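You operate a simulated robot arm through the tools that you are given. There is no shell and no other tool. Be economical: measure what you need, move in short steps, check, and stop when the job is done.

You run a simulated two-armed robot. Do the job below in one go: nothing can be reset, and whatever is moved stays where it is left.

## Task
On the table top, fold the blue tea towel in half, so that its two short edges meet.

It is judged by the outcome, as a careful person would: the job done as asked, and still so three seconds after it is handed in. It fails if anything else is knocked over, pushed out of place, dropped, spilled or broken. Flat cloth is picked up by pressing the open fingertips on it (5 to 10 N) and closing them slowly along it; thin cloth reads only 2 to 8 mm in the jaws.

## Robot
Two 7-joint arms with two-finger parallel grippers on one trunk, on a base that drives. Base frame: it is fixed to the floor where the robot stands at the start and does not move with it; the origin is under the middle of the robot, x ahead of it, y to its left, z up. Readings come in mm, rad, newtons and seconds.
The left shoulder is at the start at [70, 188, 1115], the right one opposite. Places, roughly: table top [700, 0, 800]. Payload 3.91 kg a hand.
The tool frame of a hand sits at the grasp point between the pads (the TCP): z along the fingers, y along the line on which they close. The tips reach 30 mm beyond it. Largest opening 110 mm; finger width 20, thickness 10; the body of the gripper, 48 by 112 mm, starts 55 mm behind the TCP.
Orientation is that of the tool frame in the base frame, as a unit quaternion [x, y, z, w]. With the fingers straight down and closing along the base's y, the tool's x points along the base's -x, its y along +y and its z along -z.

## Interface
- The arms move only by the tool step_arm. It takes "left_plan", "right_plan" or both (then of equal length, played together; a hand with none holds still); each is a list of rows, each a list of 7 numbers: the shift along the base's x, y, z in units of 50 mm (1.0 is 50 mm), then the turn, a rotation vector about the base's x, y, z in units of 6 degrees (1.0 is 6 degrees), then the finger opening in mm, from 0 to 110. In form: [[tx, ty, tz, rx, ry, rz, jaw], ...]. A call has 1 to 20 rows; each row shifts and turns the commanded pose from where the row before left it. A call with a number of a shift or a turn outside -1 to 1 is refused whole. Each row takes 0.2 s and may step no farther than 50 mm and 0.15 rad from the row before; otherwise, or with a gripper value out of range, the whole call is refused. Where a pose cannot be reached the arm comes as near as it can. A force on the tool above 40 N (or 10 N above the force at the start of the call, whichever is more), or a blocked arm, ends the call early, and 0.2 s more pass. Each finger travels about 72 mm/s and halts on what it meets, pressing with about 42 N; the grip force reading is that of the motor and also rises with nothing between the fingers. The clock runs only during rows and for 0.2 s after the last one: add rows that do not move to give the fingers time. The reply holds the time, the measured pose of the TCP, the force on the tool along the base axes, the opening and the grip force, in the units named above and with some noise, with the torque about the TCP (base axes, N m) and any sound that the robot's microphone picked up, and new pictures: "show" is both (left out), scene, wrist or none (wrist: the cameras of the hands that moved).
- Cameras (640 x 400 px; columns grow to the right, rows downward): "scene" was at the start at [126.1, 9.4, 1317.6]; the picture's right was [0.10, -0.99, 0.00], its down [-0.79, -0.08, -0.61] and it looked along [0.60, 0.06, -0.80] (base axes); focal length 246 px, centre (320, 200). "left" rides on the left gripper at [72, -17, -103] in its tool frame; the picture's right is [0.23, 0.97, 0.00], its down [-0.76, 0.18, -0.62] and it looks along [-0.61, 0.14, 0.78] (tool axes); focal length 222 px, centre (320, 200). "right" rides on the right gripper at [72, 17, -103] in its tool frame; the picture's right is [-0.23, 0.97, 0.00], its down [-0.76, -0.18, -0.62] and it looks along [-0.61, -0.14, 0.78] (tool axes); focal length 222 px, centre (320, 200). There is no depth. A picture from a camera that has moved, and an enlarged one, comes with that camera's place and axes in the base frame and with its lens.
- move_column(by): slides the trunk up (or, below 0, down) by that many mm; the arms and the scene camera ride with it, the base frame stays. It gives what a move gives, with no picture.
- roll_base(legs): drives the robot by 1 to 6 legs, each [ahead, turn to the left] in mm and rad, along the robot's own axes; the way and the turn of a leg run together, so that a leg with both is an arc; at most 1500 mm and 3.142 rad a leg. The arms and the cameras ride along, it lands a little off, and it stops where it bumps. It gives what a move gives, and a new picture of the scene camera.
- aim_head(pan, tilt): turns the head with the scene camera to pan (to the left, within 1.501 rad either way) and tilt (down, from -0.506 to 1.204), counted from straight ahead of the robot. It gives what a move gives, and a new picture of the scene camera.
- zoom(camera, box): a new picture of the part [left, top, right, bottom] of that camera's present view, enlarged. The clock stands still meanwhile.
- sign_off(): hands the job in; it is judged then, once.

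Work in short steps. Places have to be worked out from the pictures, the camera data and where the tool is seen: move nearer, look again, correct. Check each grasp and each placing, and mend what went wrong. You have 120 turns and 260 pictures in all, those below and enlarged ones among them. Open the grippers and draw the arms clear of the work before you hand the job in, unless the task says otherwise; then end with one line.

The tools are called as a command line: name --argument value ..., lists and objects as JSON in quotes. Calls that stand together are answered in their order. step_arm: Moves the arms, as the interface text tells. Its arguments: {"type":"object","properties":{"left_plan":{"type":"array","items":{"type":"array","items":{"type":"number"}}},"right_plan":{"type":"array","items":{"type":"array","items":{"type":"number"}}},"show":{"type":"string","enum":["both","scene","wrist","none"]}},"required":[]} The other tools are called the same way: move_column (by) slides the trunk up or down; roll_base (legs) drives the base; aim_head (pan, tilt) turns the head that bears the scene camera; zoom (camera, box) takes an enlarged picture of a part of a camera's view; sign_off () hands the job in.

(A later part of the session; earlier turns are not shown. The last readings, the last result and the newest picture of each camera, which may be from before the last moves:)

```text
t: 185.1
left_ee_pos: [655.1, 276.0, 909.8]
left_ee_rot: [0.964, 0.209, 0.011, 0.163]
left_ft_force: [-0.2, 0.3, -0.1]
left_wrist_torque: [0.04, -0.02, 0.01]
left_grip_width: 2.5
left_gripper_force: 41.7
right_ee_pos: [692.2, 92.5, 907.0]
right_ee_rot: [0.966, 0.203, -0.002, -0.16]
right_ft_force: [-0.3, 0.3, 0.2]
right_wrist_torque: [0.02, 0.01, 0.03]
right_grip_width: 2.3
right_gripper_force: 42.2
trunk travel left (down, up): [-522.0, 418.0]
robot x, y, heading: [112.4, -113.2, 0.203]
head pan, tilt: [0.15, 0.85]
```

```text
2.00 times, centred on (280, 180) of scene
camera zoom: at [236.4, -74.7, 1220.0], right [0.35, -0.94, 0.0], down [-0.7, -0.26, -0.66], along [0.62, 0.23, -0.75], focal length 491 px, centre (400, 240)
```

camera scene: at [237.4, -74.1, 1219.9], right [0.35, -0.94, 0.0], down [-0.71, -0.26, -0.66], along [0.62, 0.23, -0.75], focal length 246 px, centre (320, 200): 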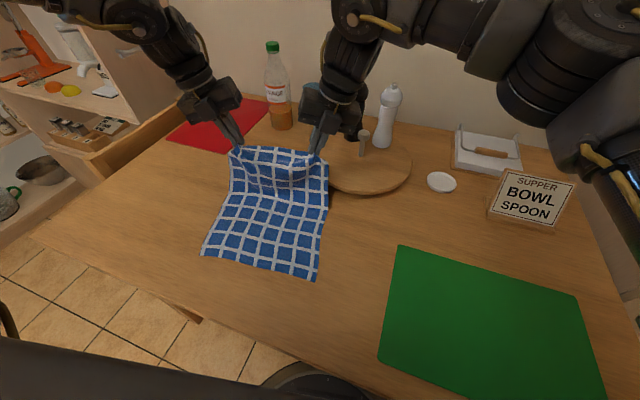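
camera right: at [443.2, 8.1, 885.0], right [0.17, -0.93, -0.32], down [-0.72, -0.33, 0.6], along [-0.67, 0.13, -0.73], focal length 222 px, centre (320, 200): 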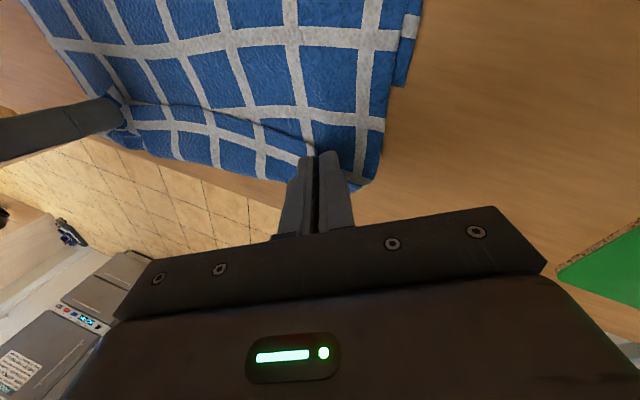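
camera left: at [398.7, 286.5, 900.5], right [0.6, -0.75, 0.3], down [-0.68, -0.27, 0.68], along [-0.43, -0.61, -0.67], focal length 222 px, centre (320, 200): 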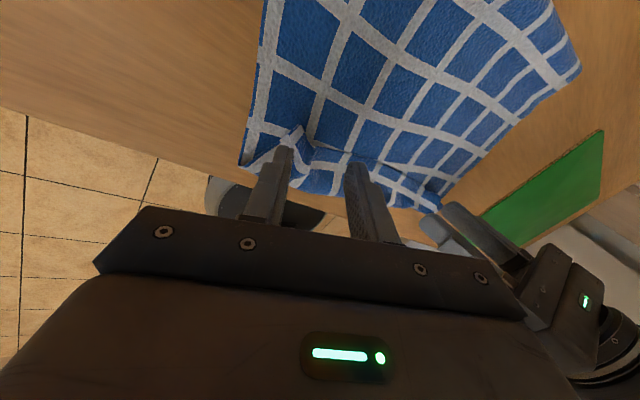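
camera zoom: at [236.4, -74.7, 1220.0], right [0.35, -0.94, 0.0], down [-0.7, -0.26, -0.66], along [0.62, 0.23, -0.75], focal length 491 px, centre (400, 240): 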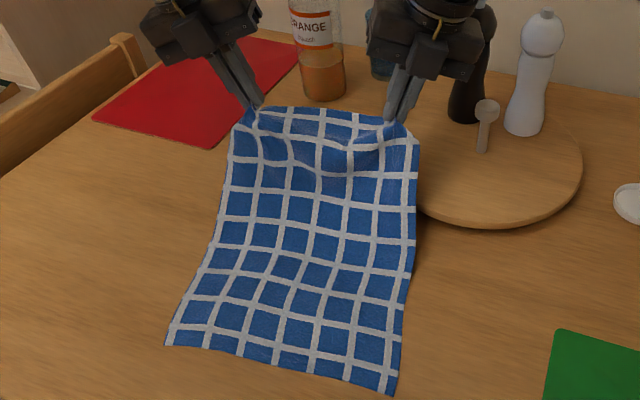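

The arms reach; the cloth now ramps up with ~190 mm on the table. I lower 22 mm there, then come back: back 70, lower 30, back 60.

move_column --by -22

roll_base --legs '[[-75, 0]]'

move_column --by -25

roll_base --legs '[[-70, 0]]'

zoom --camera "scene" --box '[160, 80, 400, 280]'

```text
t: 185.8
left_ee_pos: [655.8, 275.7, 887.2]
left_ee_rot: [0.964, 0.209, 0.012, 0.163]
left_ft_force: [0.1, -0.7, -0.5]
left_wrist_torque: [-0.01, 0.03, 0.01]
left_grip_width: 2.3
left_gripper_force: 42.1
right_ee_pos: [693.4, 92.3, 884.4]
right_ee_rot: [0.966, 0.202, -0.003, -0.16]
right_ft_force: [0.2, 0.1, -0.5]
right_wrist_torque: [0.02, -0.03, -0.02]
right_grip_width: 2.4
right_gripper_force: 42.3
trunk travel left (down, up): [-500.0, 440.0]
robot x, y, heading: [112.2, -115.1, 0.202]
head pan, tilt: [0.15, 0.85]
```

```text
t: 186.8
left_ee_pos: [579.4, 259.8, 889.6]
left_ee_rot: [0.965, 0.208, 0.012, 0.162]
left_ft_force: [0.3, -0.5, 0.6]
left_wrist_torque: [0.04, -0.04, 0.01]
left_grip_width: 2.3
left_gripper_force: 42.2
right_ee_pos: [617.0, 77.9, 884.7]
right_ee_rot: [0.966, 0.202, -0.002, -0.161]
right_ft_force: [-0.4, 0.8, -0.1]
right_wrist_torque: [-0.04, -0.04, -0.01]
right_grip_width: 2.4
right_gripper_force: 42.1
trunk travel left (down, up): [-500.0, 440.0]
robot x, y, heading: [38.7, -128.6, 0.203]
head pan, tilt: [0.15, 0.85]
camera scene: at [159.8, -90.2, 1198.2], right [0.35, -0.94, 0.0], down [-0.7, -0.26, -0.66], along [0.62, 0.23, -0.75], focal length 246 px, centre (320, 200)
```

scene: 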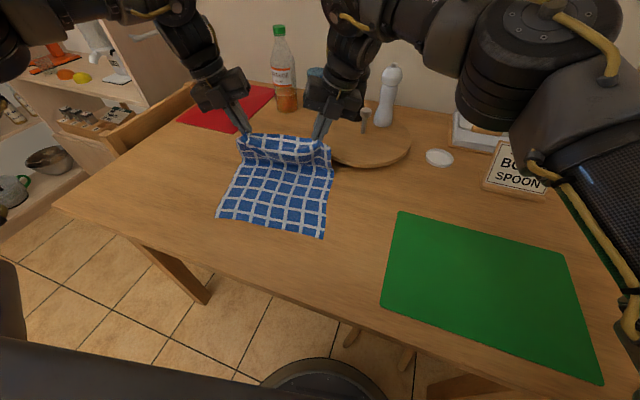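

```text
t: 187.5
left_ee_pos: [579.6, 260.8, 861.5]
left_ee_rot: [0.964, 0.209, 0.011, 0.162]
left_ft_force: [0.7, 0.1, 0.8]
left_wrist_torque: [0.01, -0.02, 0.04]
left_grip_width: 2.1
left_gripper_force: 42.2
right_ee_pos: [617.5, 78.1, 859.7]
right_ee_rot: [0.966, 0.202, -0.003, -0.16]
right_ft_force: [-0.9, 0.1, 0.0]
right_wrist_torque: [-0.01, 0.0, 0.03]
right_grip_width: 2.1
right_gripper_force: 41.9
trunk travel left (down, up): [-475.0, 465.0]
robot x, y, heading: [38.6, -130.7, 0.206]
head pan, tilt: [0.15, 0.85]
```

```text
t: 188.5
left_ee_pos: [510.9, 245.9, 862.1]
left_ee_rot: [0.965, 0.208, 0.013, 0.162]
left_ft_force: [-0.4, 0.0, -0.2]
left_wrist_torque: [0.02, -0.05, -0.01]
left_grip_width: 2.2
left_gripper_force: 41.9
right_ee_pos: [547.6, 63.5, 861.5]
right_ee_rot: [0.966, 0.201, -0.002, -0.16]
right_ft_force: [-0.1, -0.4, 0.6]
right_wrist_torque: [0.01, -0.04, -0.01]
right_grip_width: 2.2
right_gripper_force: 42.6
trunk travel left (down, up): [-475.0, 465.0]
robot x, y, heading: [-29.1, -141.2, 0.204]
head pan, tilt: [0.15, 0.85]
camera scene: at [91.5, -104.3, 1173.2], right [0.35, -0.94, 0.0], down [-0.7, -0.26, -0.66], along [0.62, 0.23, -0.75], focal length 246 px, centre (320, 200)
```

scene: 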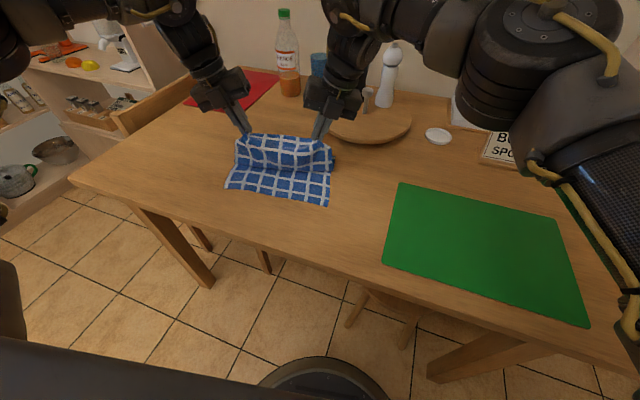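

```text
2.00 times, centred on (280, 180) of scene
camera zoom: at [91.5, -104.3, 1173.2], right [0.35, -0.94, 0.0], down [-0.7, -0.26, -0.66], along [0.62, 0.23, -0.75], focal length 491 px, centre (400, 240)
```

zoom: 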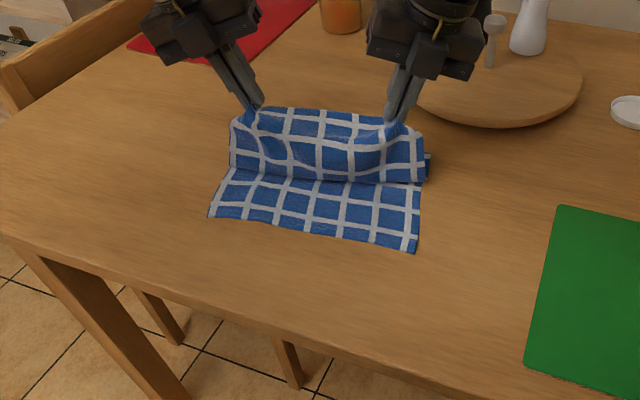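

The crease end is at about (603,43), i.e. ~178 mm from the hem – good. Now I back 60 mm, then roll both wrists ~96° (fingers from down to forward) while lowering, so the held edge turns up and over toward me.

roll_base --legs '[[-60, 0]]'

step_arm --left_plan '[[-0.058, -0.011, -0.05, 0.2, -0.98, 0, 0], [-0.058, -0.011, -0.05, 0.2, -0.98, 0, 0], [-0.058, -0.011, -0.05, 0.2, -0.98, 0, 0], [-0.058, -0.011, -0.05, 0.2, -0.98, 0, 0], [-0.058, -0.011, -0.05, 0.2, -0.98, 0, 0], [-0.058, -0.011, -0.05, 0.2, -0.98, 0, 0], [-0.058, -0.011, -0.05, 0.2, -0.98, 0, 0], [-0.058, -0.011, -0.05, 0.2, -0.98, 0, 0], [-0.058, -0.011, -0.05, 0.2, -0.98, 0, 0], [-0.058, -0.011, -0.05, 0.2, -0.98, 0, 0], [-0.058, -0.011, -0.05, 0.2, -0.98, 0, 0], [-0.058, -0.011, -0.05, 0.2, -0.98, 0, 0], [-0.058, -0.011, -0.05, 0.2, -0.98, 0, 0], [-0.058, -0.011, -0.05, 0.2, -0.98, 0, 0], [-0.058, -0.011, -0.05, 0.2, -0.98, 0, 0], [0, 0, 0, 0, 0, 0, 0]]' --right_plan '[[-0.058, -0.011, -0.05, 0.2, -0.98, 0, 0], [-0.058, -0.011, -0.05, 0.2, -0.98, 0, 0], [-0.058, -0.011, -0.05, 0.2, -0.98, 0, 0], [-0.058, -0.011, -0.05, 0.2, -0.98, 0, 0], [-0.058, -0.011, -0.05, 0.2, -0.98, 0, 0], [-0.058, -0.011, -0.05, 0.2, -0.98, 0, 0], [-0.058, -0.011, -0.05, 0.2, -0.98, 0, 0], [-0.058, -0.011, -0.05, 0.2, -0.98, 0, 0], [-0.058, -0.011, -0.05, 0.2, -0.98, 0, 0], [-0.058, -0.011, -0.05, 0.2, -0.98, 0, 0], [-0.058, -0.011, -0.05, 0.2, -0.98, 0, 0], [-0.058, -0.011, -0.05, 0.2, -0.98, 0, 0], [-0.058, -0.011, -0.05, 0.2, -0.98, 0, 0], [-0.058, -0.011, -0.05, 0.2, -0.98, 0, 0], [-0.058, -0.011, -0.05, 0.2, -0.98, 0, 0], [0, 0, 0, 0, 0, 0, 0]]' --show "both"

```text
t: 189.5
left_ee_pos: [452.5, 234.1, 863.1]
left_ee_rot: [0.964, 0.208, 0.013, 0.163]
left_ft_force: [-0.3, -0.7, -0.2]
left_wrist_torque: [0.03, -0.04, 0.02]
left_grip_width: 2.4
left_gripper_force: 41.9
right_ee_pos: [489.7, 51.1, 860.4]
right_ee_rot: [0.966, 0.202, -0.002, -0.16]
right_ft_force: [-0.3, 0.6, 0.1]
right_wrist_torque: [0.0, -0.08, 0.05]
right_grip_width: 2.3
right_gripper_force: 41.8
trunk travel left (down, up): [-475.0, 465.0]
robot x, y, heading: [-85.3, -154.1, 0.204]
head pan, tilt: [0.15, 0.85]
camera scene: at [32.0, -116.5, 1173.2], right [0.35, -0.94, 0.0], down [-0.7, -0.26, -0.66], along [0.62, 0.23, -0.75], focal length 246 px, centre (320, 200)
```

scene: 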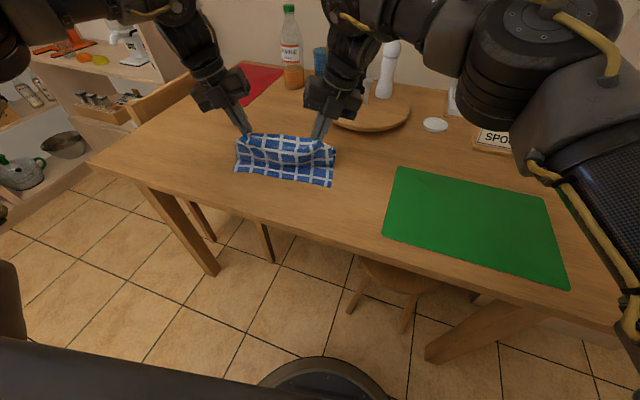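

```text
t: 192.9
left_ee_pos: [420.2, 245.6, 862.4]
left_ee_rot: [0.698, 0.03, 0.705, 0.124]
left_ft_force: [3.3, -15.1, -3.2]
left_wrist_torque: [-0.13, 0.08, -0.44]
left_grip_width: 2.5
left_gripper_force: 41.9
left hand out of reach, approached as far as the arm can: row 14, 15
right_ee_pos: [467.4, 51.8, 826.7]
right_ee_rot: [0.681, 0.255, 0.677, -0.115]
right_ft_force: [-3.2, 15.0, 2.7]
right_wrist_torque: [0.06, -0.04, 0.5]
right_grip_width: 2.1
right_gripper_force: 42.1
right hand out of reach, approached as far as the arm can: row 14, 15
trunk travel left (down, up): [-475.0, 465.0]
robot x, y, heading: [-88.1, -154.1, 0.206]
head pan, tilt: [0.15, 0.85]
camera scene: at [34.3, -116.6, 1173.0], right [0.35, -0.94, 0.0], down [-0.7, -0.26, -0.66], along [0.62, 0.23, -0.75], focal length 246 px, centre (320, 200)
camera right: at [383.0, -0.5, 908.2], right [0.5, -0.86, -0.04], down [-0.59, -0.31, -0.75], along [0.63, 0.4, -0.67], focal length 222 px, centre (320, 200)
camera left: at [319.3, 290.5, 927.6], right [-0.13, -0.89, 0.43], down [-0.65, -0.26, -0.72], along [0.75, -0.37, -0.54], focal length 222 px, centre (320, 200)
```

scene: 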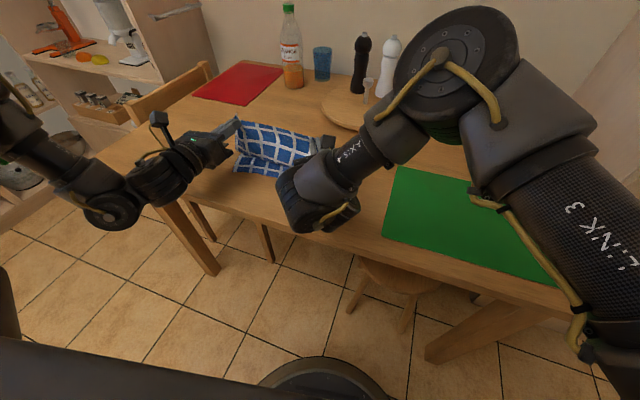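
right: 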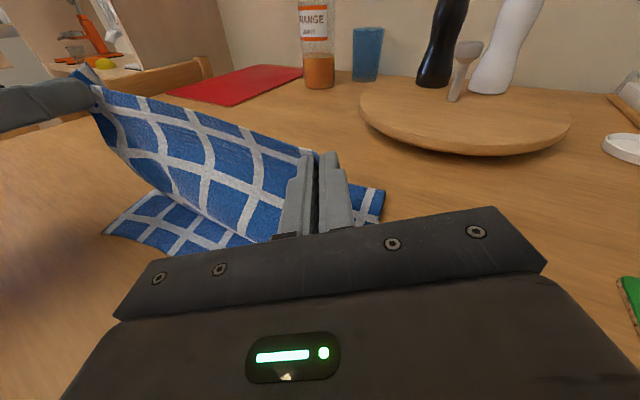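
left: 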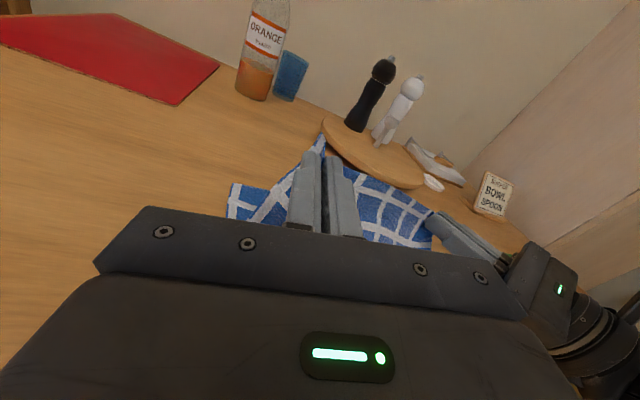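

The roll worked, but the left hit a limit and stands 35 mm higher, stretching the edge. I back the roll off 12°, bring the left in and the right up to equal height, and later lower by the trunk.

step_arm --left_plan '[[0, -0.1, -0.05, -0.2, 0.98, 0, 0], [0, -0.1, -0.1, -0.2, 0.98, 0, 0], [0, -0.05, -0.1, 0, 0, 0, 0], [0, 0, 0, 0, 0, 0, 0]]' --right_plan '[[-0.1, 0.05, 0.15, -0.2, 0.98, 0, 0], [-0.1, 0.05, 0.15, -0.2, 0.98, 0, 0], [0, 0, 0.1, 0, 0, 0, 0], [0, 0, 0, 0, 0, 0, 0]]' --show "wrist"

```text
t: 193.9
left_ee_pos: [419.6, 235.1, 849.6]
left_ee_rot: [0.762, 0.06, 0.63, 0.134]
left_ft_force: [0.6, 0.1, -0.4]
left_wrist_torque: [0.03, 0.04, 0.03]
left_grip_width: 2.0
left_gripper_force: 41.9
right_ee_pos: [456.4, 55.5, 846.8]
right_ee_rot: [0.749, 0.256, 0.599, -0.125]
right_ft_force: [-0.6, 0.0, -0.1]
right_wrist_torque: [0.03, 0.02, -0.02]
right_grip_width: 2.3
right_gripper_force: 42.3
trunk travel left (down, up): [-475.0, 465.0]
robot x, y, heading: [-87.7, -152.7, 0.206]
head pan, tilt: [0.15, 0.85]
camera right: at [391.3, 7.7, 946.1], right [0.49, -0.87, -0.1], down [-0.73, -0.34, -0.59], along [0.48, 0.36, -0.8], focal length 222 px, centre (320, 200)
camera left: at [333.7, 282.3, 932.3], right [-0.03, -0.87, 0.49], down [-0.77, -0.29, -0.56], along [0.63, -0.39, -0.67], focal length 222 px, centre (320, 200)
```

right: 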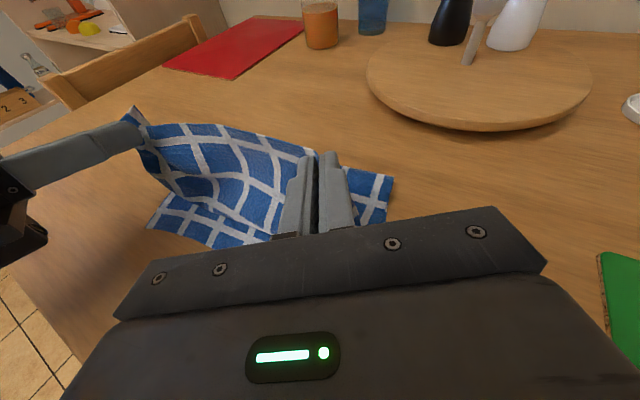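
left: 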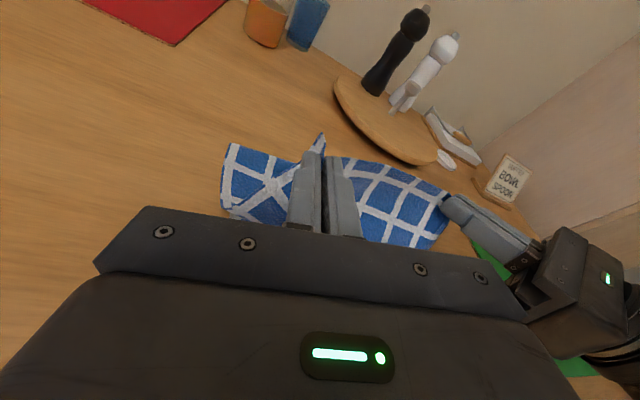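

Relaxed and level now, with the edge turned upward. I lower 35 mm by trunk, back up 26 mm to draw the flap nearly taut, and check.

move_column --by -35

roll_base --legs '[[-26, 0]]'

zoom --camera "right" --box '[120, 80, 440, 280]'

```text
t: 194.7
left_ee_pos: [419.4, 235.6, 815.1]
left_ee_rot: [0.762, 0.06, 0.631, 0.133]
left_ft_force: [0.1, 0.7, 0.2]
left_wrist_torque: [-0.02, 0.0, 0.04]
left_grip_width: 2.0
left_gripper_force: 42.2
right_ee_pos: [456.2, 55.0, 811.5]
right_ee_rot: [0.749, 0.257, 0.598, -0.125]
right_ft_force: [0.3, -0.4, -0.2]
right_wrist_torque: [0.05, -0.01, 0.02]
right_grip_width: 2.2
right_gripper_force: 42.2
trunk travel left (down, up): [-440.0, 500.0]
robot x, y, heading: [-89.6, -160.2, 0.202]
head pan, tilt: [0.15, 0.85]
```

```text
t: 195.5
left_ee_pos: [393.9, 229.1, 816.2]
left_ee_rot: [0.762, 0.058, 0.631, 0.134]
left_ft_force: [0.6, 0.0, 0.2]
left_wrist_torque: [-0.03, 0.01, 0.02]
left_grip_width: 2.4
left_gripper_force: 42.2
right_ee_pos: [431.2, 51.4, 811.4]
right_ee_rot: [0.748, 0.257, 0.599, -0.125]
right_ft_force: [0.4, 1.3, 0.3]
right_wrist_torque: [-0.02, 0.01, 0.02]
right_grip_width: 2.4
right_gripper_force: 42.2
trunk travel left (down, up): [-440.0, 500.0]
robot x, y, heading: [-113.0, -158.0, 0.205]
head pan, tilt: [0.15, 0.85]
camera scene: at [7.6, -121.6, 1138.1], right [0.35, -0.94, 0.0], down [-0.7, -0.26, -0.66], along [0.62, 0.23, -0.75], focal length 246 px, centre (320, 200)
```

scene: 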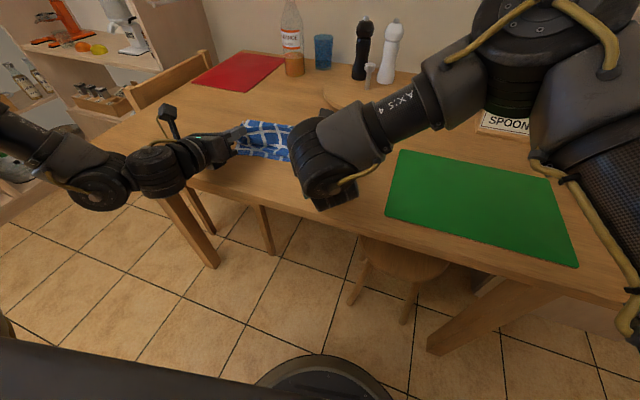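

```text
2.00 times, centred on (280, 180) of right
camera zoom: at [365.4, 2.6, 911.6], right [0.48, -0.87, -0.1], down [-0.73, -0.34, -0.6], along [0.48, 0.36, -0.8], focal length 444 px, centre (400, 240)
```

zoom: 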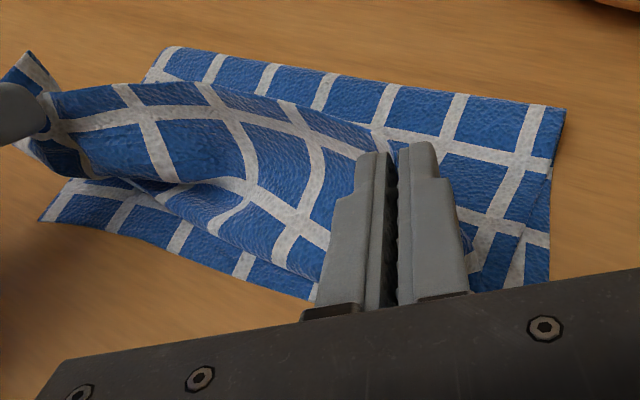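

From this view the crease sits ~156 mm from the hem, so the flap is still ~35 mm too long and bellies toward me. I draw the edge back 45 mm until taut so the belly disappears; then I can set the edge exactly on the hem with the slack behind it.

roll_base --legs '[[-45, 0]]'

zoom --camera "right" --box '[120, 60, 440, 260]'

```text
t: 196.4
left_ee_pos: [350.1, 220.4, 817.5]
left_ee_rot: [0.762, 0.059, 0.631, 0.134]
left_ft_force: [-0.2, 0.1, -0.7]
left_wrist_torque: [0.01, 0.01, 0.07]
left_grip_width: 2.2
left_gripper_force: 42.0
right_ee_pos: [387.9, 41.5, 813.9]
right_ee_rot: [0.749, 0.257, 0.599, -0.124]
right_ft_force: [-0.1, 0.2, 0.5]
right_wrist_torque: [-0.02, 0.03, -0.02]
right_grip_width: 2.2
right_gripper_force: 42.0
trunk travel left (down, up): [-440.0, 500.0]
robot x, y, heading: [-161.0, -165.3, 0.203]
head pan, tilt: [0.15, 0.85]
camera scene: at [-36.8, -130.8, 1138.2], right [0.35, -0.94, 0.0], down [-0.7, -0.26, -0.66], along [0.62, 0.23, -0.75], focal length 246 px, centre (320, 200)
```

scene: 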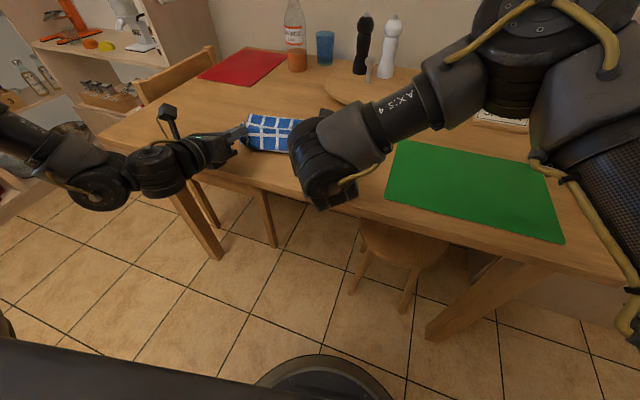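

```text
2.00 times, centred on (280, 160) of right
camera zoom: at [321.1, -6.6, 912.0], right [0.49, -0.87, -0.1], down [-0.73, -0.34, -0.6], along [0.48, 0.36, -0.8], focal length 444 px, centre (400, 280)
```

zoom: 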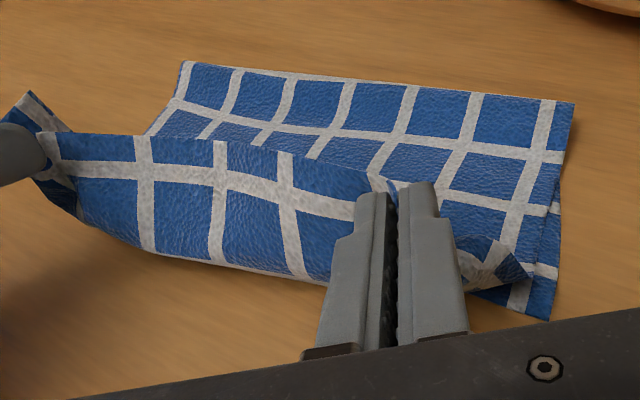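

Still a hanging fold below the fingers. I lower 28 mm and draw back another 25 mm.

move_column --by -26

roll_base --legs '[[-28, 0]]'

zoom --camera "right" --box '[120, 60, 440, 260]'

```text
t: 197.1
left_ee_pos: [351.6, 220.1, 788.9]
left_ee_rot: [0.762, 0.06, 0.631, 0.133]
left_ft_force: [-1.5, -0.2, 0.7]
left_wrist_torque: [-0.01, 0.0, -0.02]
left_grip_width: 2.5
left_gripper_force: 41.9
right_ee_pos: [388.0, 40.8, 786.7]
right_ee_rot: [0.749, 0.256, 0.598, -0.125]
right_ft_force: [-0.5, 0.2, 0.5]
right_wrist_torque: [0.03, -0.01, -0.01]
right_grip_width: 2.3
right_gripper_force: 41.9
trunk travel left (down, up): [-414.0, 526.0]
robot x, y, heading: [-156.3, -168.0, 0.204]
head pan, tilt: [0.15, 0.85]
```

```text
t: 198.0
left_ee_pos: [322.8, 215.2, 789.4]
left_ee_rot: [0.761, 0.06, 0.632, 0.132]
left_ft_force: [-0.5, -0.6, 0.3]
left_wrist_torque: [0.02, 0.03, -0.01]
left_grip_width: 2.4
left_gripper_force: 42.4
right_ee_pos: [359.6, 36.4, 787.4]
right_ee_rot: [0.748, 0.257, 0.599, -0.124]
right_ft_force: [0.3, -0.4, 0.6]
right_wrist_torque: [0.01, 0.01, -0.03]
right_grip_width: 2.2
right_gripper_force: 42.2
trunk travel left (down, up): [-414.0, 526.0]
robot x, y, heading: [-184.3, -177.7, 0.207]
head pan, tilt: [0.15, 0.85]
camera scene: at [-63.9, -136.4, 1112.2], right [0.35, -0.94, 0.0], down [-0.7, -0.26, -0.66], along [0.62, 0.23, -0.75], focal length 246 px, centre (320, 200)
```

scene: 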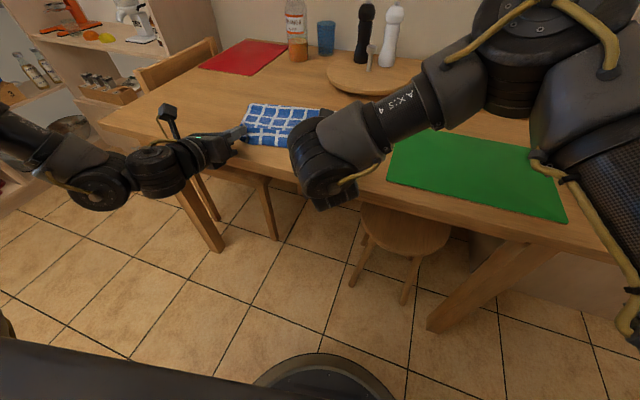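

```text
2.00 times, centred on (280, 160) of right
camera zoom: at [294.0, -12.3, 885.8], right [0.48, -0.87, -0.1], down [-0.73, -0.34, -0.6], along [0.48, 0.36, -0.8], focal length 444 px, centre (400, 280)
```

zoom: 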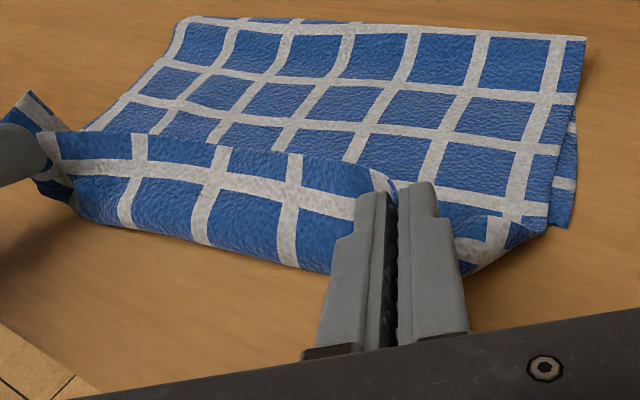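

Now the flap runs flat from the crease and only a lip stands up at the fingers. I pull 35 mm more and lower to ~775 so the lip lies down toward me.

roll_base --legs '[[-32, 0]]'

move_column --by -11

zoom --camera "right" --box '[120, 60, 440, 260]'

```text
t: 198.8
left_ee_pos: [291.2, 207.7, 789.4]
left_ee_rot: [0.762, 0.06, 0.631, 0.134]
left_ft_force: [-0.1, -0.7, 0.6]
left_wrist_torque: [-0.03, -0.01, 0.03]
left_grip_width: 2.4
left_gripper_force: 42.3
right_ee_pos: [328.8, 30.4, 787.2]
right_ee_rot: [0.748, 0.257, 0.599, -0.125]
right_ft_force: [-0.4, -0.7, -0.2]
right_wrist_torque: [0.0, 0.01, -0.01]
right_grip_width: 2.3
right_gripper_force: 42.0
trunk travel left (down, up): [-414.0, 526.0]
robot x, y, heading: [-217.2, -183.2, 0.206]
head pan, tilt: [0.15, 0.85]
camera scene: at [-94.8, -142.8, 1112.2], right [0.35, -0.94, 0.0], down [-0.7, -0.26, -0.66], along [0.62, 0.23, -0.75], focal length 246 px, centre (320, 200)
```

scene: 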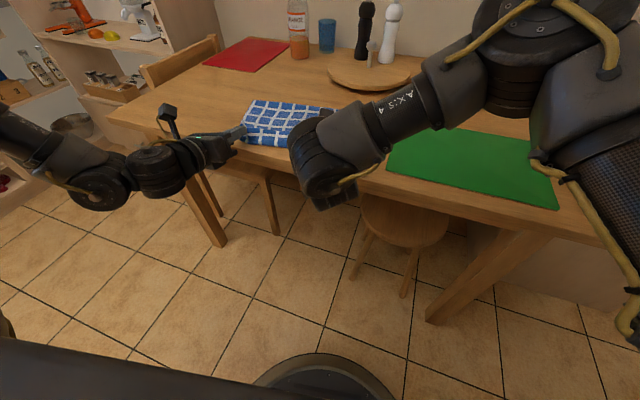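

```text
t: 199.4
left_ee_pos: [292.4, 207.8, 778.1]
left_ee_rot: [0.762, 0.06, 0.63, 0.133]
left_ft_force: [0.0, -0.3, 0.1]
left_wrist_torque: [0.03, 0.05, 0.02]
left_grip_width: 2.7
left_gripper_force: 41.6
right_ee_pos: [330.0, 29.5, 774.6]
right_ee_rot: [0.749, 0.256, 0.598, -0.124]
right_ft_force: [-0.5, 0.1, 1.3]
right_wrist_torque: [0.0, 0.03, 0.02]
right_grip_width: 2.3
right_gripper_force: 41.8
trunk travel left (down, up): [-403.0, 537.0]
robot x, y, heading: [-218.7, -181.3, 0.203]
head pan, tilt: [0.15, 0.85]
```

```text
2.00 times, centred on (280, 160) of right
camera zoom: at [264.2, -18.6, 874.3], right [0.48, -0.87, -0.1], down [-0.73, -0.34, -0.59], along [0.48, 0.36, -0.8], focal length 444 px, centre (400, 280)
```

zoom: 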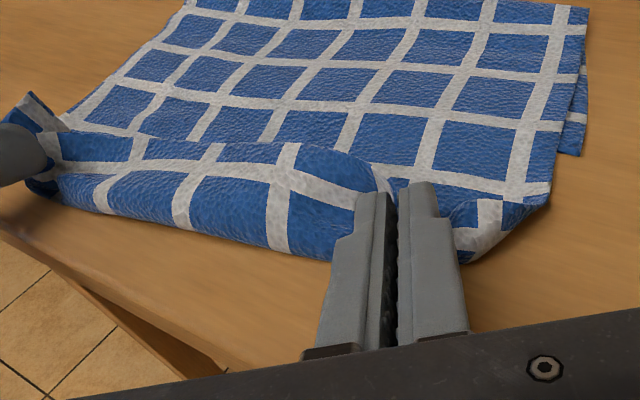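

A 25 mm lip still stands at the fingers, facing up. Here the grippers are off the table's front edge, so I can roll further: +30° to turn the edge toward me.

step_arm --left_plan '[[0, 0, 0.05, 0.2, -0.98, 0, 0], [0, 0, 0.05, 0.2, -0.98, 0, 0], [0, 0, 0.05, 0.2, -0.98, 0, 0], [0, 0, 0, 0.2, -0.98, 0, 0], [0, 0, 0, 0.2, -0.98, 0, 0], [0, 0, 0, 0, 0, 0, 0]]' --right_plan '[[0, 0, 0.05, 0.2, -0.98, 0, 0], [0, 0, 0.05, 0.2, -0.98, 0, 0], [0, 0, 0.05, 0.2, -0.98, 0, 0], [0, 0, 0, 0.2, -0.98, 0, 0], [0, 0, 0, 0.2, -0.98, 0, 0], [0, 0, 0, 0, 0, 0, 0]]' --show "wrist"

```text
t: 200.1
left_ee_pos: [297.0, 217.8, 797.7]
left_ee_rot: [0.689, 0.028, 0.714, 0.123]
left_ft_force: [0.6, -0.4, 0.1]
left_wrist_torque: [-0.06, -0.03, 0.03]
left_grip_width: 2.3
left_gripper_force: 42.1
left hand out of reach, approached as far as the arm can: row 2, 3
right_ee_pos: [329.9, 35.5, 776.4]
right_ee_rot: [0.677, 0.262, 0.678, -0.116]
right_ft_force: [-22.6, -1.3, 8.4]
right_wrist_torque: [-0.6, 1.18, -1.11]
right_grip_width: 2.3
right_gripper_force: 41.8
right hand out of reach, approached as far as the arm can: row 2, 3
trunk travel left (down, up): [-403.0, 537.0]
robot x, y, heading: [-217.6, -183.2, 0.206]
head pan, tilt: [0.15, 0.85]
stopped in row 3 (right hand): the force on the tool passed its limit (the readings are from after the stop); the commanded pose is now the measured one
camera right: at [245.5, -17.0, 857.0], right [0.51, -0.86, -0.03], down [-0.58, -0.32, -0.75], along [0.63, 0.4, -0.66], focal length 222 px, centre (320, 200)
camera left: at [194.1, 262.0, 861.6], right [-0.14, -0.89, 0.43], down [-0.63, -0.25, -0.74], along [0.77, -0.37, -0.52], focal length 222 px, centre (320, 200)
```

right: 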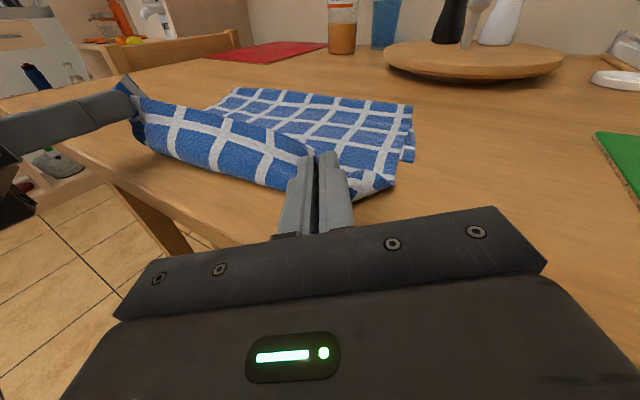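
left: 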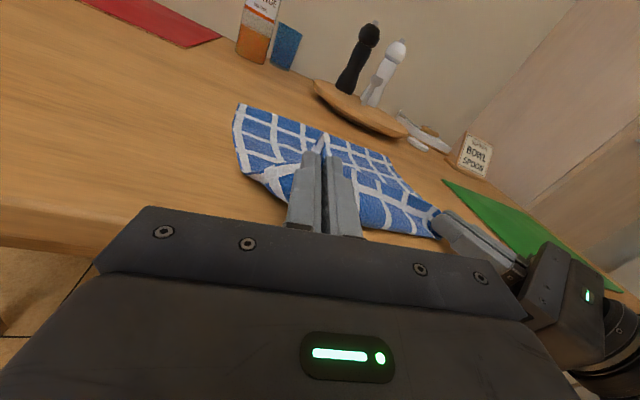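

Rolled to ~90° before the limit; the right touched something (22 N), so I ease up 6 mm, tug 10 mm toward me and release.

step_arm --left_plan '[[0, 0, 0, 0, 0, 0, 0], [-0.2, -0.04, 0, 0, 0, 0, 0], [0, 0, 0, 0, 0, 0, 30], [0, 0, 0, 0, 0, 0, 30], [0, 0, 0, 0, 0, 0, 30], [-0.5, -0.1, 0, 0, 0, 0, 30], [-0.5, -0.1, 0.2, 0, 0, 0, 30], [0, 0, 0.4, 0, 0, 0, 30]]' --right_plan '[[0, 0, 0.12, 0, 0, 0, 0], [-0.2, -0.04, 0, 0, 0, 0, 0], [0, 0, 0, 0, 0, 0, 30], [0, 0, 0, 0, 0, 0, 30], [0, 0, 0, 0, 0, 0, 30], [-0.5, -0.1, 0, 0, 0, 0, 30], [-0.5, -0.1, 0.2, 0, 0, 0, 30], [0, 0, 0.4, 0, 0, 0, 30]]' --show "wrist"

```text
t: 201.9
left_ee_pos: [237.9, 209.8, 836.5]
left_ee_rot: [0.689, 0.028, 0.714, 0.122]
left_ft_force: [0.3, -0.4, 0.2]
left_wrist_torque: [0.01, -0.02, 0.01]
left_grip_width: 30.0
left_gripper_force: 0.0
left hand out of reach, approached as far as the arm can: row 6
right_ee_pos: [323.8, 37.9, 825.4]
right_ee_rot: [0.677, 0.26, 0.679, -0.115]
right_ft_force: [0.3, 0.1, -0.7]
right_wrist_torque: [0.0, -0.01, -0.01]
right_grip_width: 29.9
right_gripper_force: 0.0
right hand out of reach, approached as far as the arm can: row 2, 6, 7
trunk travel left (down, up): [-403.0, 537.0]
robot x, y, heading: [-218.6, -182.2, 0.206]
head pan, tilt: [0.15, 0.85]
camera right: at [239.6, -14.1, 906.2], right [0.51, -0.86, -0.03], down [-0.58, -0.32, -0.75], along [0.64, 0.4, -0.66], focal length 222 px, centre (320, 200)
camera left: at [135.2, 254.0, 899.7], right [-0.14, -0.9, 0.42], down [-0.63, -0.25, -0.74], along [0.77, -0.37, -0.52], focal length 222 px, centre (320, 200)
```

right: 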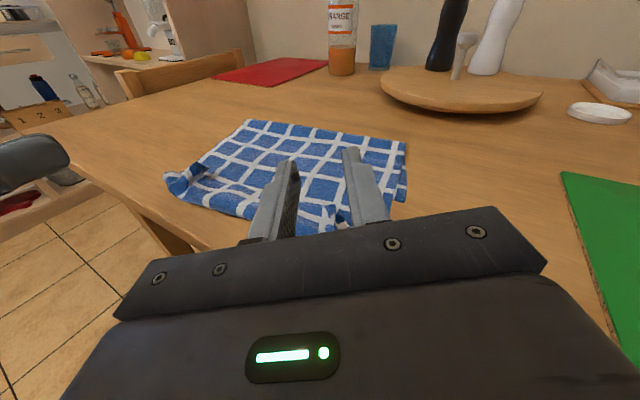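
left: 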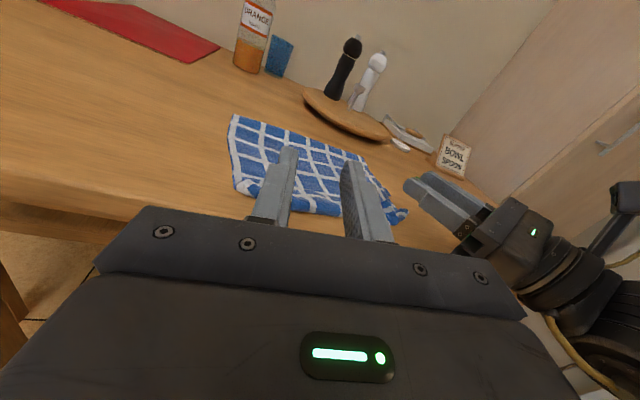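

Released. I raise the trunk 150 mm, back off 60 mm and inspect the towel from above.

move_column --by 150

step_arm --left_plan '[[0, 0.4, 0.4, -0.2, 0.98, 0, 30], [0, 0.4, 0.4, -0.2, 0.98, 0, 30], [0, 0.4, 0.4, -0.2, 0.98, 0, 30], [0, 0, 0, -0.2, 0.98, 0, 30], [0, 0, 0, -0.2, 0.98, 0, 30], [0, 0, 0, -0.2, 0.98, 0, 30], [0, 0, 0, -0.2, 0.98, 0, 30], [0, 0, 0, -0.2, 0.98, 0, 30], [0, 0, 0, -0.2, 0.98, 0, 30], [0, 0, 0, -0.2, 0.98, 0, 30], [0, 0, 0, -0.2, 0.98, 0, 30], [0, 0, 0, -0.2, 0.98, 0, 30], [0, 0, 0, -0.2, 0.98, 0, 30], [0, 0, 0, -0.2, 0.98, 0, 30], [0, 0, 0, -0.2, 0.98, 0, 30]]' --right_plan '[[0, -0.4, 0.4, -0.2, 0.98, 0, 30], [0, -0.4, 0.4, -0.2, 0.98, 0, 30], [0, -0.4, 0.4, -0.2, 0.98, 0, 30], [0, -0.4, 0, -0.2, 0.98, 0, 30], [0, -0.4, 0, -0.2, 0.98, 0, 30], [0, 0, 0, -0.2, 0.98, 0, 30], [0, 0, 0, -0.2, 0.98, 0, 30], [0, 0, 0, -0.2, 0.98, 0, 30], [0, 0, 0, -0.2, 0.98, 0, 30], [0, 0, 0, -0.2, 0.98, 0, 30], [0, 0, 0, -0.2, 0.98, 0, 30], [0, 0, 0, -0.2, 0.98, 0, 30], [0, 0, 0, -0.2, 0.98, 0, 30], [0, 0, 0, -0.2, 0.98, 0, 30], [0, 0, 0, -0.2, 0.98, 0, 30]]' --show "scene"

zoom --camera "scene" --box '[200, 90, 360, 190]'

```text
t: 203.6
left_ee_pos: [237.5, 210.5, 986.5]
left_ee_rot: [0.689, 0.029, 0.714, 0.123]
left_ft_force: [-0.1, 0.1, 0.0]
left_wrist_torque: [-0.01, 0.02, -0.03]
left_grip_width: 30.0
left_gripper_force: 0.1
right_ee_pos: [323.6, 39.0, 973.5]
right_ee_rot: [0.677, 0.26, 0.68, -0.113]
right_ft_force: [0.1, 0.4, 0.5]
right_wrist_torque: [0.0, 0.03, 0.01]
right_grip_width: 30.4
right_gripper_force: 0.2
trunk travel left (down, up): [-553.0, 387.0]
robot x, y, heading: [-218.5, -179.7, 0.201]
head pan, tilt: [0.15, 0.85]
```

```text
t: 206.8
left_ee_pos: [238.5, 271.8, 1046.8]
left_ee_rot: [0.964, 0.205, 0.023, 0.166]
left_ft_force: [-0.1, 0.7, 0.2]
left_wrist_torque: [0.01, -0.01, 0.0]
left_grip_width: 30.1
left_gripper_force: 0.0
right_ee_pos: [324.2, -60.4, 1034.7]
right_ee_rot: [0.965, 0.201, -0.027, -0.166]
right_ft_force: [0.1, 0.4, 0.3]
right_wrist_torque: [-0.02, 0.05, -0.02]
right_grip_width: 30.0
right_gripper_force: 0.1
trunk travel left (down, up): [-553.0, 387.0]
robot x, y, heading: [-220.5, -182.7, 0.202]
head pan, tilt: [0.15, 0.85]
camera scene: at [-92.1, -141.7, 1250.8], right [0.35, -0.94, 0.0], down [-0.71, -0.26, -0.66], along [0.62, 0.23, -0.75], focal length 246 px, centre (320, 200)
```

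scene: 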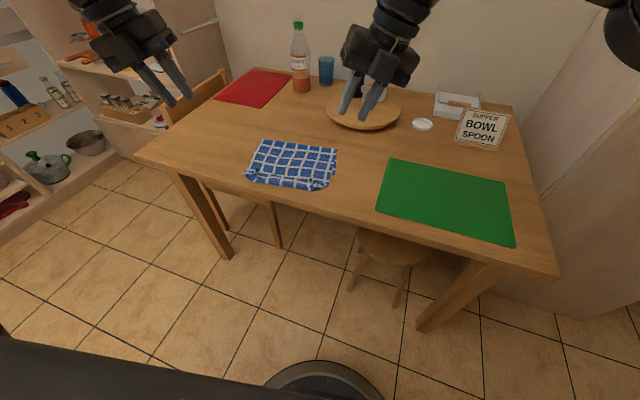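

```text
4.00 times, centred on (280, 140) of scene
camera zoom: at [-92.1, -141.7, 1250.8], right [0.35, -0.94, 0.0], down [-0.71, -0.26, -0.66], along [0.62, 0.23, -0.75], focal length 982 px, centre (480, 440)
```

zoom: 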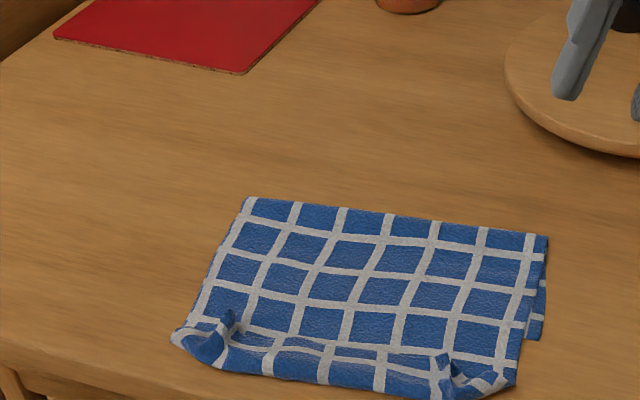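

The flap folded back again, because the clamps held the cloth ~25 mm in from the edge. This time I'll pinch only the last few millimetres of the edge so it hinges freely. I move back in above the two ridge ends, near (362,223) and (370,56).

roll_base --legs '[[90, 0]]'

move_column --by -150

step_arm --left_plan '[[0.185, -0.29, -0.35, 0, 0, 0, 36], [0.185, -0.29, -0.35, 0, 0, 0, 36], [0.185, -0.29, -0.35, 0, 0, 0, 36], [0.185, -0.29, -0.35, 0, 0, 0, 36], [0, 0, -0.28, 0, 0, 0, 36], [0, 0, 0, 0, 0, 0, 36]]' --right_plan '[[-0.185, 0.445, -0.3, 0, 0, 0, 36], [-0.185, 0.445, -0.3, 0, 0, 0, 36], [-0.185, 0.445, -0.3, 0, 0, 0, 36], [-0.185, 0.445, -0.3, 0, 0, 0, 36], [0, 0, -0.26, 0, 0, 0, 36], [0, 0, 0, 0, 0, 0, 36]]' --show "none"

zoom --camera "scene" --box '[200, 80, 360, 180]'

zoom --camera "right" --box '[120, 60, 440, 260]'

```text
t: 207.9
left_ee_pos: [325.1, 288.3, 1046.8]
left_ee_rot: [0.964, 0.206, 0.023, 0.166]
left_ft_force: [-0.6, 0.0, 0.3]
left_wrist_torque: [0.02, 0.01, -0.02]
left_grip_width: 30.1
left_gripper_force: 0.0
right_ee_pos: [411.6, -41.8, 1036.3]
right_ee_rot: [0.965, 0.202, -0.026, -0.166]
right_ft_force: [0.7, 0.2, -0.4]
right_wrist_torque: [0.0, -0.03, 0.01]
right_grip_width: 30.0
right_gripper_force: 0.0
trunk travel left (down, up): [-553.0, 387.0]
robot x, y, heading: [-133.0, -165.1, 0.198]
head pan, tilt: [0.15, 0.85]
camera scene: at [-5.4, -124.4, 1251.0], right [0.35, -0.94, 0.0], down [-0.7, -0.26, -0.66], along [0.62, 0.23, -0.75], focal length 246 px, centre (320, 200)
```

scene: 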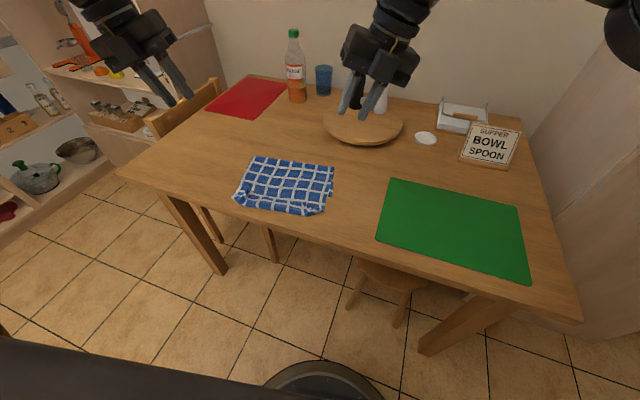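

```text
t: 209.7
left_ee_pos: [324.5, 289.4, 896.1]
left_ee_rot: [0.964, 0.205, 0.022, 0.166]
left_ft_force: [-0.6, 0.1, -0.3]
left_wrist_torque: [0.02, -0.01, 0.04]
left_grip_width: 30.0
left_gripper_force: 0.1
right_ee_pos: [411.9, -42.1, 885.3]
right_ee_rot: [0.965, 0.202, -0.026, -0.166]
right_ft_force: [0.5, 0.2, -0.4]
right_wrist_torque: [0.02, 0.01, 0.0]
right_grip_width: 29.9
right_gripper_force: 0.1
trunk travel left (down, up): [-403.0, 537.0]
robot x, y, heading: [-132.1, -160.8, 0.205]
head pan, tilt: [0.15, 0.85]
```

```text
t: 211.1
left_ee_pos: [363.6, 231.4, 812.6]
left_ee_rot: [0.964, 0.207, 0.024, 0.165]
left_ft_force: [0.1, 0.5, -0.6]
left_wrist_torque: [0.0, -0.01, -0.02]
left_grip_width: 35.9
left_gripper_force: 0.0
right_ee_pos: [373.7, 45.2, 812.0]
right_ee_rot: [0.965, 0.202, -0.026, -0.166]
right_ft_force: [0.5, -0.5, -0.3]
right_wrist_torque: [-0.01, -0.02, 0.01]
right_grip_width: 36.0
right_gripper_force: 0.1
trunk travel left (down, up): [-403.0, 537.0]
robot x, y, heading: [-128.5, -164.4, 0.204]
head pan, tilt: [0.15, 0.85]
```

```text
4.00 times, centred on (280, 130) of scene
camera zoom: at [-5.5, -124.2, 1101.0], right [0.35, -0.94, 0.0], down [-0.7, -0.26, -0.66], along [0.62, 0.23, -0.75], focal length 982 px, centre (480, 480)
```

zoom: 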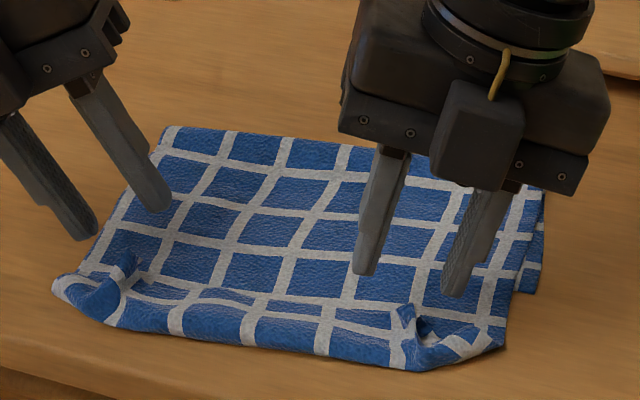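

```text
2.00 times, centred on (280, 160) of right
camera zoom: at [459.2, 28.2, 907.1], right [0.16, -0.93, -0.33], down [-0.69, -0.34, 0.63], along [-0.7, 0.12, -0.7], focal length 444 px, centre (400, 280)
```

zoom: 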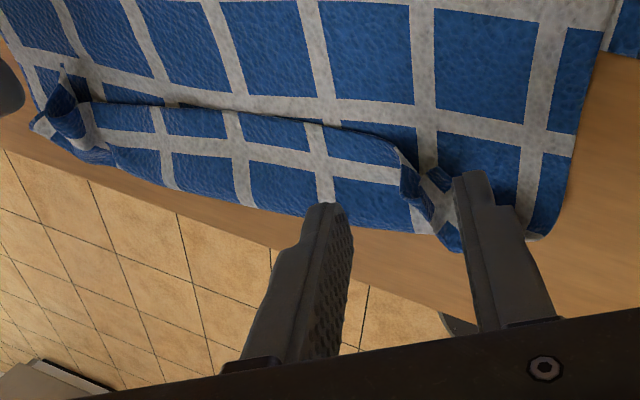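

The left fingers need 12 mm nearer, the right 4 mm, so that just the edge ends sit between them. I lower to just touching and close.

step_arm --left_plan '[[-0.24, -0.05, -0.22, 0, 0, 0, 36], [0, 0, -0.23, 0, 0, 0, 36], [0, 0, -0.02, 0, 0, 0, 30], [0, 0, 0, 0, 0, 0, 24], [0, 0, 0, 0, 0, 0, 18], [0, 0, 0, 0, 0, 0, 12], [0, 0, 0, 0, 0, 0, 6], [0, 0, 0, 0, 0, 0, 0], [0, 0, 0, 0, 0, 0, 0]]' --right_plan '[[-0.09, 0, -0.22, 0, 0, 0, 36], [0, 0, -0.23, 0, 0, 0, 36], [0, 0, -0.04, 0, 0, 0, 30], [0, 0, 0, 0, 0, 0, 24], [0, 0, 0, 0, 0, 0, 18], [0, 0, 0, 0, 0, 0, 12], [0, 0, 0, 0, 0, 0, 6], [0, 0, 0, 0, 0, 0, 0], [0, 0, 0, 0, 0, 0, 0]]' --show "none"

zoom --camera "scene" --box '[200, 80, 360, 180]'

```text
t: 213.1
left_ee_pos: [350.2, 230.6, 789.7]
left_ee_rot: [0.964, 0.206, 0.024, 0.165]
left_ft_force: [0.4, -0.2, 0.6]
left_wrist_torque: [0.0, 0.02, 0.01]
left_grip_width: 2.1
left_gripper_force: 41.8
right_ee_pos: [370.4, 45.7, 788.7]
right_ee_rot: [0.965, 0.202, -0.025, -0.166]
right_ft_force: [-0.5, -0.4, 0.9]
right_wrist_torque: [0.0, -0.01, -0.01]
right_grip_width: 2.2
right_gripper_force: 42.0
trunk travel left (down, up): [-403.0, 537.0]
robot x, y, heading: [-133.4, -162.8, 0.205]
head pan, tilt: [0.15, 0.85]
```

```text
4.00 times, centred on (280, 130) of scene
camera zoom: at [-5.3, -124.3, 1100.9], right [0.35, -0.94, 0.0], down [-0.7, -0.26, -0.66], along [0.62, 0.23, -0.75], focal length 982 px, centre (480, 480)
```

zoom: 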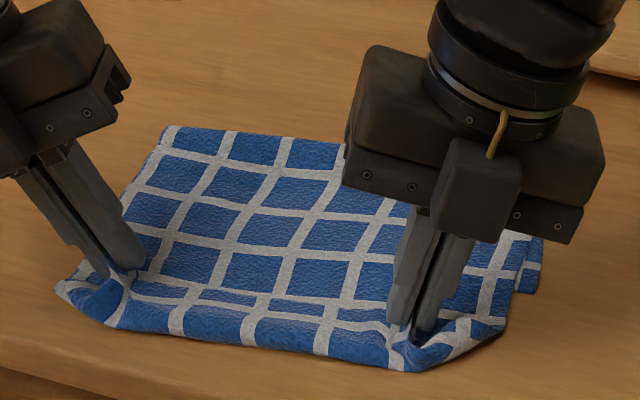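

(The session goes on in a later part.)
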